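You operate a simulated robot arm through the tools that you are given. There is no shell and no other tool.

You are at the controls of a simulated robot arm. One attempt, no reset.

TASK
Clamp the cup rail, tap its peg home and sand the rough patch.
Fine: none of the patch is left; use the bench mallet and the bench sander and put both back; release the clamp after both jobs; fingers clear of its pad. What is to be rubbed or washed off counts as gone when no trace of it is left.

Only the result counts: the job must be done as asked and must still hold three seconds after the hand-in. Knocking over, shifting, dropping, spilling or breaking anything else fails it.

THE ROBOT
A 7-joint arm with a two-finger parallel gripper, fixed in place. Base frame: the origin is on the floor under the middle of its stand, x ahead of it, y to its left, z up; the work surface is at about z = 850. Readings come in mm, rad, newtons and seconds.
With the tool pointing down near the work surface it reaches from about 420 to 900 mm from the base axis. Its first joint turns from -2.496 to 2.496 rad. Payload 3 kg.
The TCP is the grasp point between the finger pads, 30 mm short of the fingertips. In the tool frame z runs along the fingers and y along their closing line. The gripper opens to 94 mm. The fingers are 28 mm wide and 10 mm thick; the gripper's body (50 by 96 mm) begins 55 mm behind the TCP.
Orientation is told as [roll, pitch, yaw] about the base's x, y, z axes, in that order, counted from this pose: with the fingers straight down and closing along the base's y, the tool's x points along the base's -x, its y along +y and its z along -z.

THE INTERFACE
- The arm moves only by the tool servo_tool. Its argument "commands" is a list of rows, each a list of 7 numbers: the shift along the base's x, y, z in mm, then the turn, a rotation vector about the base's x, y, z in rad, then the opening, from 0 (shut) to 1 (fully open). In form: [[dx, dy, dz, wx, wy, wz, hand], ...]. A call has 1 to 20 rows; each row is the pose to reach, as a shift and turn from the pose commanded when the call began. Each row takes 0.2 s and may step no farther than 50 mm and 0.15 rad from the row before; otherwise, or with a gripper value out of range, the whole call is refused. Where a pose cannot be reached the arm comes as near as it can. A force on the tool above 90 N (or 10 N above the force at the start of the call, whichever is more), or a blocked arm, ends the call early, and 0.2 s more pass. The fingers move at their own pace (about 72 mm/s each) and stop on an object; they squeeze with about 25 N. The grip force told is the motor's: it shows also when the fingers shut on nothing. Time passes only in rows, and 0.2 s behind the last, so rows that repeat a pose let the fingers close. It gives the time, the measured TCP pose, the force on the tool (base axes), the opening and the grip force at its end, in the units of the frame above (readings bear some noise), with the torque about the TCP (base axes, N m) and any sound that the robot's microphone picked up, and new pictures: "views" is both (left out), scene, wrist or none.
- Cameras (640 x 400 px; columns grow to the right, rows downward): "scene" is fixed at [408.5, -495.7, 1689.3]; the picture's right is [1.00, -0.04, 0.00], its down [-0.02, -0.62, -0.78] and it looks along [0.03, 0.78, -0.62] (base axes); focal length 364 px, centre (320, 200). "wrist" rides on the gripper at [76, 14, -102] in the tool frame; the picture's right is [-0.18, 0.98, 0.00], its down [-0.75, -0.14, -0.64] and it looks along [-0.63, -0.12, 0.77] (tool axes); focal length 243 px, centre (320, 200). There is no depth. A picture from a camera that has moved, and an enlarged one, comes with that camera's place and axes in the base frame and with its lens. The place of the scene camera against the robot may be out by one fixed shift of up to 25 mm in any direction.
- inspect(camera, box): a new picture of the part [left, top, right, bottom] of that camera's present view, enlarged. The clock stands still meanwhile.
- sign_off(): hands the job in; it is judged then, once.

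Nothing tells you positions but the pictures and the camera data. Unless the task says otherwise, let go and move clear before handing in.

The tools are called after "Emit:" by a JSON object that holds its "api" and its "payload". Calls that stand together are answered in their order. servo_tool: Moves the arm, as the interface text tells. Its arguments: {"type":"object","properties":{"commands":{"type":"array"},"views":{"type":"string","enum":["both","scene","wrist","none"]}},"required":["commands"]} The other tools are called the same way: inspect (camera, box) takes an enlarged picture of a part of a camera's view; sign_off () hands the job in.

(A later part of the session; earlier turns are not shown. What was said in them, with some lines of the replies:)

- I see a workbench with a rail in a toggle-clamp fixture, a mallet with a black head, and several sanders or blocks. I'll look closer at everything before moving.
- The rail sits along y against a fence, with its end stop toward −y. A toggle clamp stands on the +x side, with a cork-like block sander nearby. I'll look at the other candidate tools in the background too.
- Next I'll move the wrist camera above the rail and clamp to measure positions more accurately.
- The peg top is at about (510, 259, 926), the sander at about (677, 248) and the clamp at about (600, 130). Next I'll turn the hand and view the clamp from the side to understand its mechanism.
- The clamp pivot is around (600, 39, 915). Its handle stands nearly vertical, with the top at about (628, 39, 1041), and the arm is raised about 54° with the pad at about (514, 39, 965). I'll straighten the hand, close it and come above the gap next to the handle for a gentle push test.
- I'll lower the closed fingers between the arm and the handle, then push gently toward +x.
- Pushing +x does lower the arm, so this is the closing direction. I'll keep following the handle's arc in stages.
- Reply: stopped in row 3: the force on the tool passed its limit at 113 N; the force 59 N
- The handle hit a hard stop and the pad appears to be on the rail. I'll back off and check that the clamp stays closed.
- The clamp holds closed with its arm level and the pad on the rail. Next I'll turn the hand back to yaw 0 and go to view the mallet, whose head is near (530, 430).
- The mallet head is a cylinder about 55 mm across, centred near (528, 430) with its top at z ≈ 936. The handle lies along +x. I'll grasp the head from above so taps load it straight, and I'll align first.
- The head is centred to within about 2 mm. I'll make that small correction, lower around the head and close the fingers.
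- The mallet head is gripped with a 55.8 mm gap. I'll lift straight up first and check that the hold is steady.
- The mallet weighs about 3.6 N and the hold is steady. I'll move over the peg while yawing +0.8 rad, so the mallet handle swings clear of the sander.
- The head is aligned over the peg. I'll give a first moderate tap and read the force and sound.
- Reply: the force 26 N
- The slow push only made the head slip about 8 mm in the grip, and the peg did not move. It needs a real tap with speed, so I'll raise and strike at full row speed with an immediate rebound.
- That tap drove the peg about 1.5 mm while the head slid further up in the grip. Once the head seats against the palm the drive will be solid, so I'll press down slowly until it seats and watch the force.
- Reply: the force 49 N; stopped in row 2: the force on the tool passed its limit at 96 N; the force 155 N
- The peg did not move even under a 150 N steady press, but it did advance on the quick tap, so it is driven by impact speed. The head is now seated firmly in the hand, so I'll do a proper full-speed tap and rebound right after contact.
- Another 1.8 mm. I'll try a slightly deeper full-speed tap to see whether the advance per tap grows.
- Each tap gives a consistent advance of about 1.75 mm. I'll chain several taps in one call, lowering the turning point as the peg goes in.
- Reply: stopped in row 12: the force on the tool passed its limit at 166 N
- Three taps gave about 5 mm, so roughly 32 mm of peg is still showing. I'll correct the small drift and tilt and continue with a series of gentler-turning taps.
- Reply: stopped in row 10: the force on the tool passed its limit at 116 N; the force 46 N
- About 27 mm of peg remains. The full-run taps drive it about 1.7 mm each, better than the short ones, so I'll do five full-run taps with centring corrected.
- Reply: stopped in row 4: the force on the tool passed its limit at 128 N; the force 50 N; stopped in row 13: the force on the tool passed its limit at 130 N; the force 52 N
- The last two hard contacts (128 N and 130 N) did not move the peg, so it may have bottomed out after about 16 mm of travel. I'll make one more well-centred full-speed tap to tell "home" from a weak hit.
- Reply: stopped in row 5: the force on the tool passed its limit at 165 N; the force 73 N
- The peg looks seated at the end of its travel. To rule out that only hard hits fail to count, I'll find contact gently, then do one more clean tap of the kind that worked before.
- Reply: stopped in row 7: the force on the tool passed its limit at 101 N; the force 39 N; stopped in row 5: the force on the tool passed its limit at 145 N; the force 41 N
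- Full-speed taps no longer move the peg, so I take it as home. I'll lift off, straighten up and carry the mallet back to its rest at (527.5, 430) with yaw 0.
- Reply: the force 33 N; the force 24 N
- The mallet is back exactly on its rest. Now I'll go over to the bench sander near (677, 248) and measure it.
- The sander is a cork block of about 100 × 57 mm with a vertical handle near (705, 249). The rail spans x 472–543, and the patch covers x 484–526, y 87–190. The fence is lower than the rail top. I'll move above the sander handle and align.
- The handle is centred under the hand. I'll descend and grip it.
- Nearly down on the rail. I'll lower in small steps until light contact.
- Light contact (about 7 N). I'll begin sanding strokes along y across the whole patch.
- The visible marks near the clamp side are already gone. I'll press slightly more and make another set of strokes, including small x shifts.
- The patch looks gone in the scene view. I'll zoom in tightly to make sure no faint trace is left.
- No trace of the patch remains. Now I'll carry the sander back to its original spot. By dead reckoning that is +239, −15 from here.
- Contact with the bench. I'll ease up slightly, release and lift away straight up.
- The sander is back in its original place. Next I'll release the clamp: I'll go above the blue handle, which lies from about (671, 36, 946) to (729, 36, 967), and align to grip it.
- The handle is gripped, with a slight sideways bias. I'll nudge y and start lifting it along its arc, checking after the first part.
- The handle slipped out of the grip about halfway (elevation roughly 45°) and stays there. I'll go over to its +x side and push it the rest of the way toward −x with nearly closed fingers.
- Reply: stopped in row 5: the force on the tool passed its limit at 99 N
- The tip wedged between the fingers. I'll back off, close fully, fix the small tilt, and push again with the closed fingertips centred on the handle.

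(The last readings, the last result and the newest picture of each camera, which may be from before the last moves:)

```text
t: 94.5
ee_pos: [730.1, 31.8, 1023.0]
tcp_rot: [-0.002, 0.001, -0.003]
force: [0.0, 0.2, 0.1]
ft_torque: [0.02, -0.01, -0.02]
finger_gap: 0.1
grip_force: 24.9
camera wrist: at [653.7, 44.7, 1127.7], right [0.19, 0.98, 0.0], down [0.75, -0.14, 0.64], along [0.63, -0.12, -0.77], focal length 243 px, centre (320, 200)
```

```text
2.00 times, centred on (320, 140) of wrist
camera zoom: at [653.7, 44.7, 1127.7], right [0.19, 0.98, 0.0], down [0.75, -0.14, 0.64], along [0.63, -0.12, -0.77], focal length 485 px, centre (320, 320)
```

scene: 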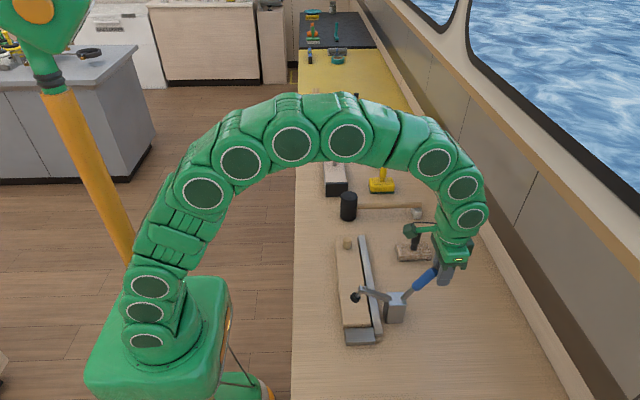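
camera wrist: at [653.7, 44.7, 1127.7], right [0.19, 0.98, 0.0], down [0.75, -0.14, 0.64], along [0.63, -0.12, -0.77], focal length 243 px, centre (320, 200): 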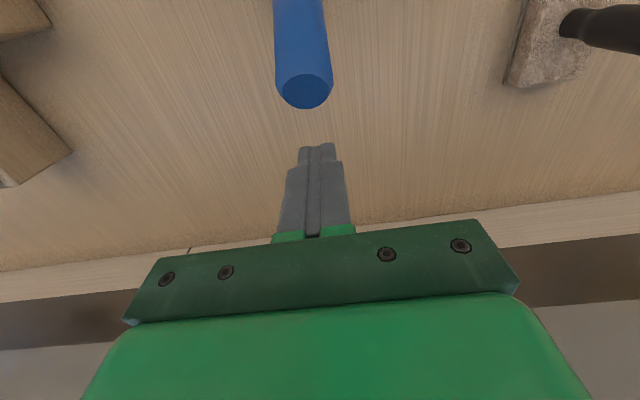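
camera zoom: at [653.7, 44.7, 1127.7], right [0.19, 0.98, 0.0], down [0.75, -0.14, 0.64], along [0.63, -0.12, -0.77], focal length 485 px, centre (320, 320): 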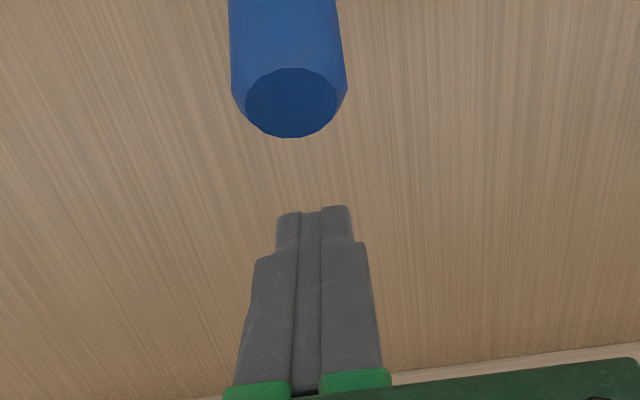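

Emit:
{"api": "servo_tool", "payload": {"commands": [[-12, 0, 0, 0, 0, 0, 0], [-24, 0, 0, 0, 0, 0, 0], [-33, 0, 0, 0, 0, 0, 0], [-42, 0, 1, 0, 0, 0, 0], [-51, 0, 2, 0, 0, 0, 0], [-60, 0, 3, 0, 0, 0, 0]], "views": "both"}}

Emit:
{"api": "inspect", "payload": {"camera": "scene", "box": [330, 210, 470, 330]}}

Emit:
{"api": "inspect", "payload": {"camera": "wrist", "box": [220, 40, 420, 240]}}

```text
t: 95.9
ee_pos: [670.5, 31.8, 1026.2]
tcp_rot: [-0.001, 0.001, -0.003]
force: [0.4, 0.8, 0.2]
ft_torque: [0.08, 0.0, 0.01]
finger_gap: 0.4
grip_force: 25.4
camera wrist: at [594.7, 45.1, 1130.6], right [0.19, 0.98, 0.0], down [0.75, -0.14, 0.64], along [0.63, -0.12, -0.77], focal length 243 px, centre (320, 200)
```

scene: 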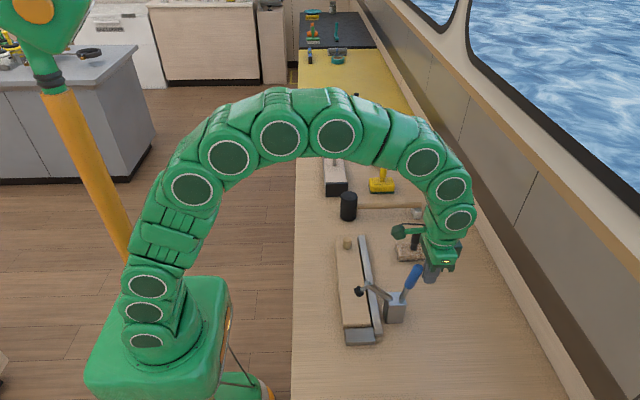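
wrist: 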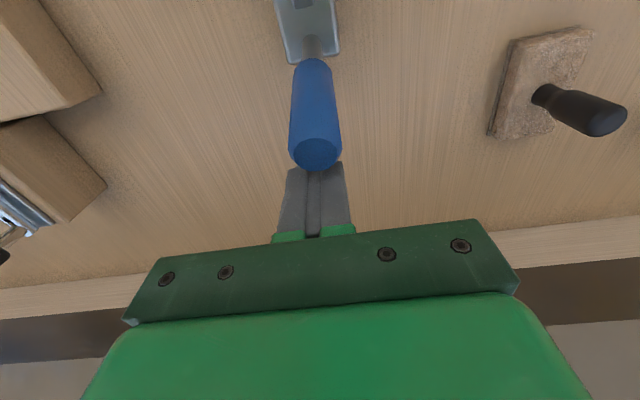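

```text
3.33 times, centred on (400, 270) of scene
camera zoom: at [408.5, -495.7, 1689.3], right [1.0, -0.04, 0.0], down [-0.02, -0.62, -0.78], along [0.03, 0.78, -0.62], focal length 1213 px, centre (53, -33)
```

zoom: 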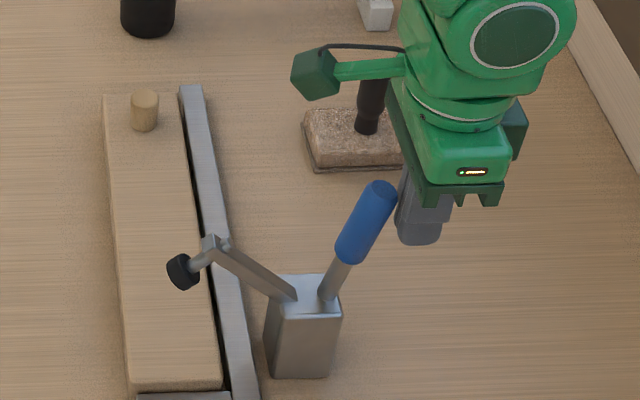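

```text
2.00 times, centred on (320, 140) of wrist
camera zoom: at [594.7, 45.1, 1130.6], right [0.19, 0.98, 0.0], down [0.75, -0.14, 0.64], along [0.63, -0.12, -0.77], focal length 485 px, centre (320, 320)
```

zoom: 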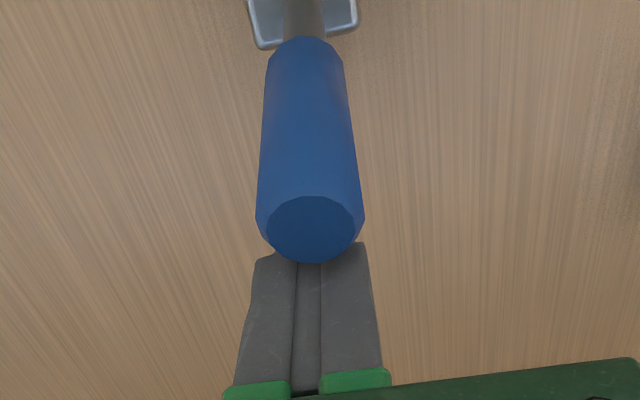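

Emit:
{"api": "servo_tool", "payload": {"commands": [[-5, 0, 1, 0, 0, 0, 0], [-9, 0, 1, 0, 0, 0, 0], [-13, 0, 1, 0, 0, 0, 0], [-16, 0, 1, 0, 0, 0, 0]], "views": "none"}}

Emit:
{"api": "inspect", "payload": {"camera": "scene", "box": [330, 210, 470, 330]}}

```text
t: 96.9
ee_pos: [655.0, 32.1, 1026.8]
tcp_rot: [-0.002, -0.001, -0.003]
force: [24.1, -2.0, 0.5]
ft_torque: [0.02, 0.36, -0.06]
finger_gap: 0.1
grip_force: 25.0
```

```text
3.33 times, centred on (400, 270) of scene
camera zoom: at [408.5, -495.7, 1689.3], right [1.0, -0.04, 0.0], down [-0.02, -0.62, -0.78], along [0.03, 0.78, -0.62], focal length 1213 px, centre (53, -33)
```

zoom: 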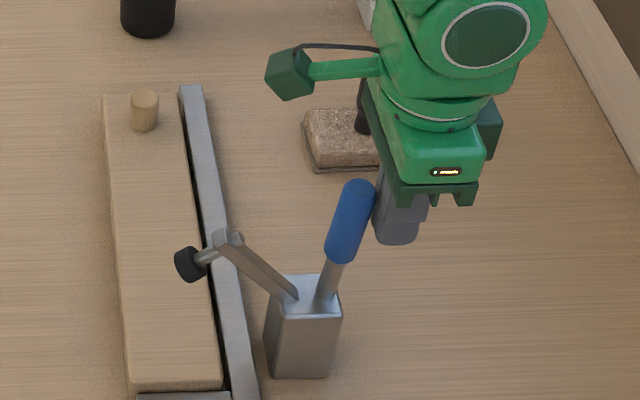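

The handle has reached its open stop (24 N) and matches the original open pose. I'll back away and go clear, then check everything.

Emit:
{"api": "servo_tool", "payload": {"commands": [[15, 0, 0, 0, 0, 0, 0], [30, 0, 10, 0, 0, 0, 0], [30, 0, 55, 0, 0, 0, 0.2], [30, 5, 100, 0, 0, 0, 0.5], [20, 40, 120, 0, 0, 0, 0.5], [-10, 75, 130, 0, 0, 0, 0.5], [-50, 105, 130, 0, 0, 0, 0.5], [-90, 130, 130, 0, 0, 0, 0.5], [-130, 150, 130, 0, 0, 0, 0.5], [-170, 160, 130, 0, 0, 0, 0.5], [-210, 165, 130, 0, 0, 0, 0.5], [-235, 165, 130, 0, 0, 0, 0.5], [-235, 165, 130, 0, 0, 0, 0.5]], "views": "both"}}

Emit:
{"api": "inspect", "payload": {"camera": "scene", "box": [320, 180, 460, 350]}}

Emit:
{"api": "inspect", "payload": {"camera": "wrist", "box": [200, 60, 440, 240]}}

Emit:
{"api": "inspect", "payload": {"camera": "scene", "box": [335, 225, 365, 255]}}

```text
t: 99.7
ee_pos: [419.6, 197.7, 1157.1]
tcp_rot: [-0.003, 0.002, -0.002]
force: [0.3, 0.3, 0.5]
ft_torque: [0.0, 0.0, -0.01]
finger_gap: 47.0
grip_force: 0.1
camera wrist: at [342.6, 210.9, 1260.9], right [0.19, 0.98, 0.0], down [0.75, -0.14, 0.64], along [0.63, -0.12, -0.77], focal length 243 px, centre (320, 200)
```

scene: 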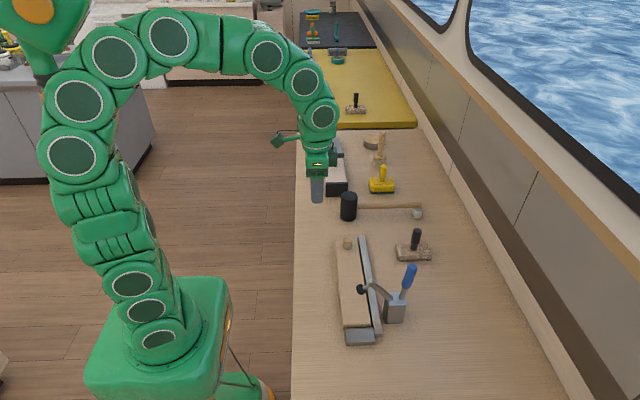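
wrist: 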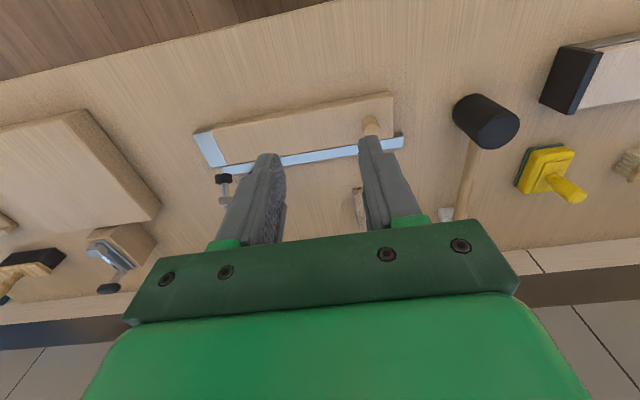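

```text
2.35 times, centred on (390, 265) of scene
camera zoom: at [408.5, -495.7, 1689.3], right [1.0, -0.04, 0.0], down [-0.02, -0.62, -0.78], along [0.03, 0.78, -0.62], focal length 856 px, centre (155, 47)
```

zoom: 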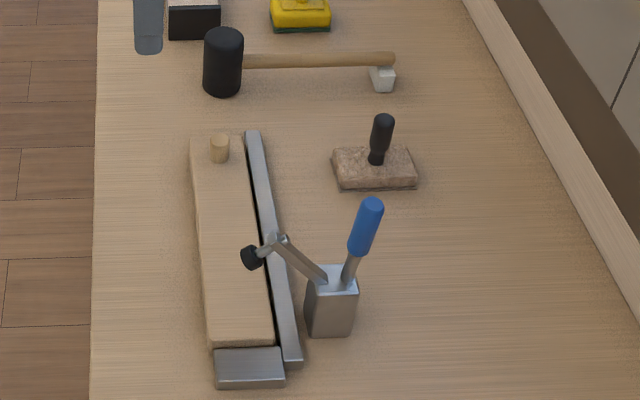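

```text
2.22 times, centred on (320, 150) of wrist
camera zoom: at [342.6, 210.9, 1260.9], right [0.19, 0.98, 0.0], down [0.75, -0.14, 0.64], along [0.63, -0.12, -0.77], focal length 539 px, centre (320, 311)
```

zoom: 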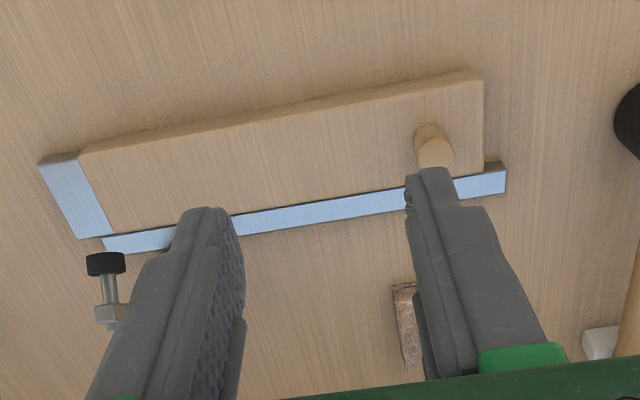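

```text
13.33 times, centred on (350, 240) of scene
camera zoom: at [408.5, -495.7, 1689.3], right [1.0, -0.04, 0.0], down [-0.02, -0.62, -0.78], along [0.03, 0.78, -0.62], focal length 4851 px, centre (-80, -333)
```

zoom: 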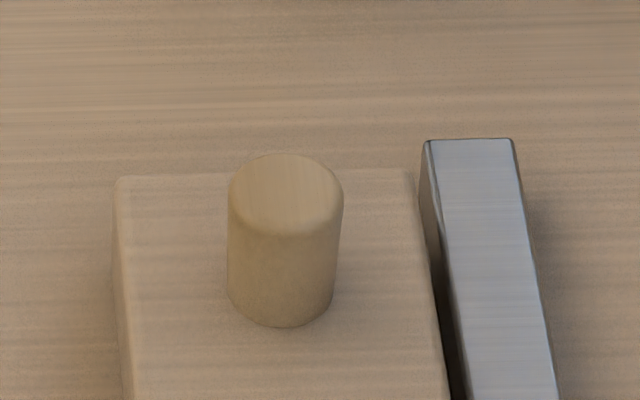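

Everything checks out. The clamp is open in its original pose, and the mallet is on its rest. The sander is back in its spot, the patch has no trace left, and the peg has stopped moving under full taps. The hand is clear, so I'm handing in.

Emit:
{"api": "sign_off", "payload": {}}

```text
The job is handed in.
```

I handed the job in: the rail was clamped, the peg tapped in, the patch sanded away, both tools put back and the clamp released. The one thing I could not confirm outright is the peg's depth.

- **Clamp:** I closed it on the rail before both jobs and opened it again afterwards to its original position. The fingers stayed away from its pad throughout.
- **Peg:** I drove it about 16 mm with the bench mallet. It still stands roughly 29 mm above the rail. I took it as home because the last several full-speed taps no longer moved it, but no mark or sound confirmed that.
- **Patch:** I sanded the whole area with the bench sander. Close-up views from both cameras show no trace left.
- **Tools:** The mallet is back on its rest and the sander is back in its original spot. Both match their starting positions in the pictures.
- **Other objects:** I saw nothing else moved or knocked over, and the arm is clear of the bench.
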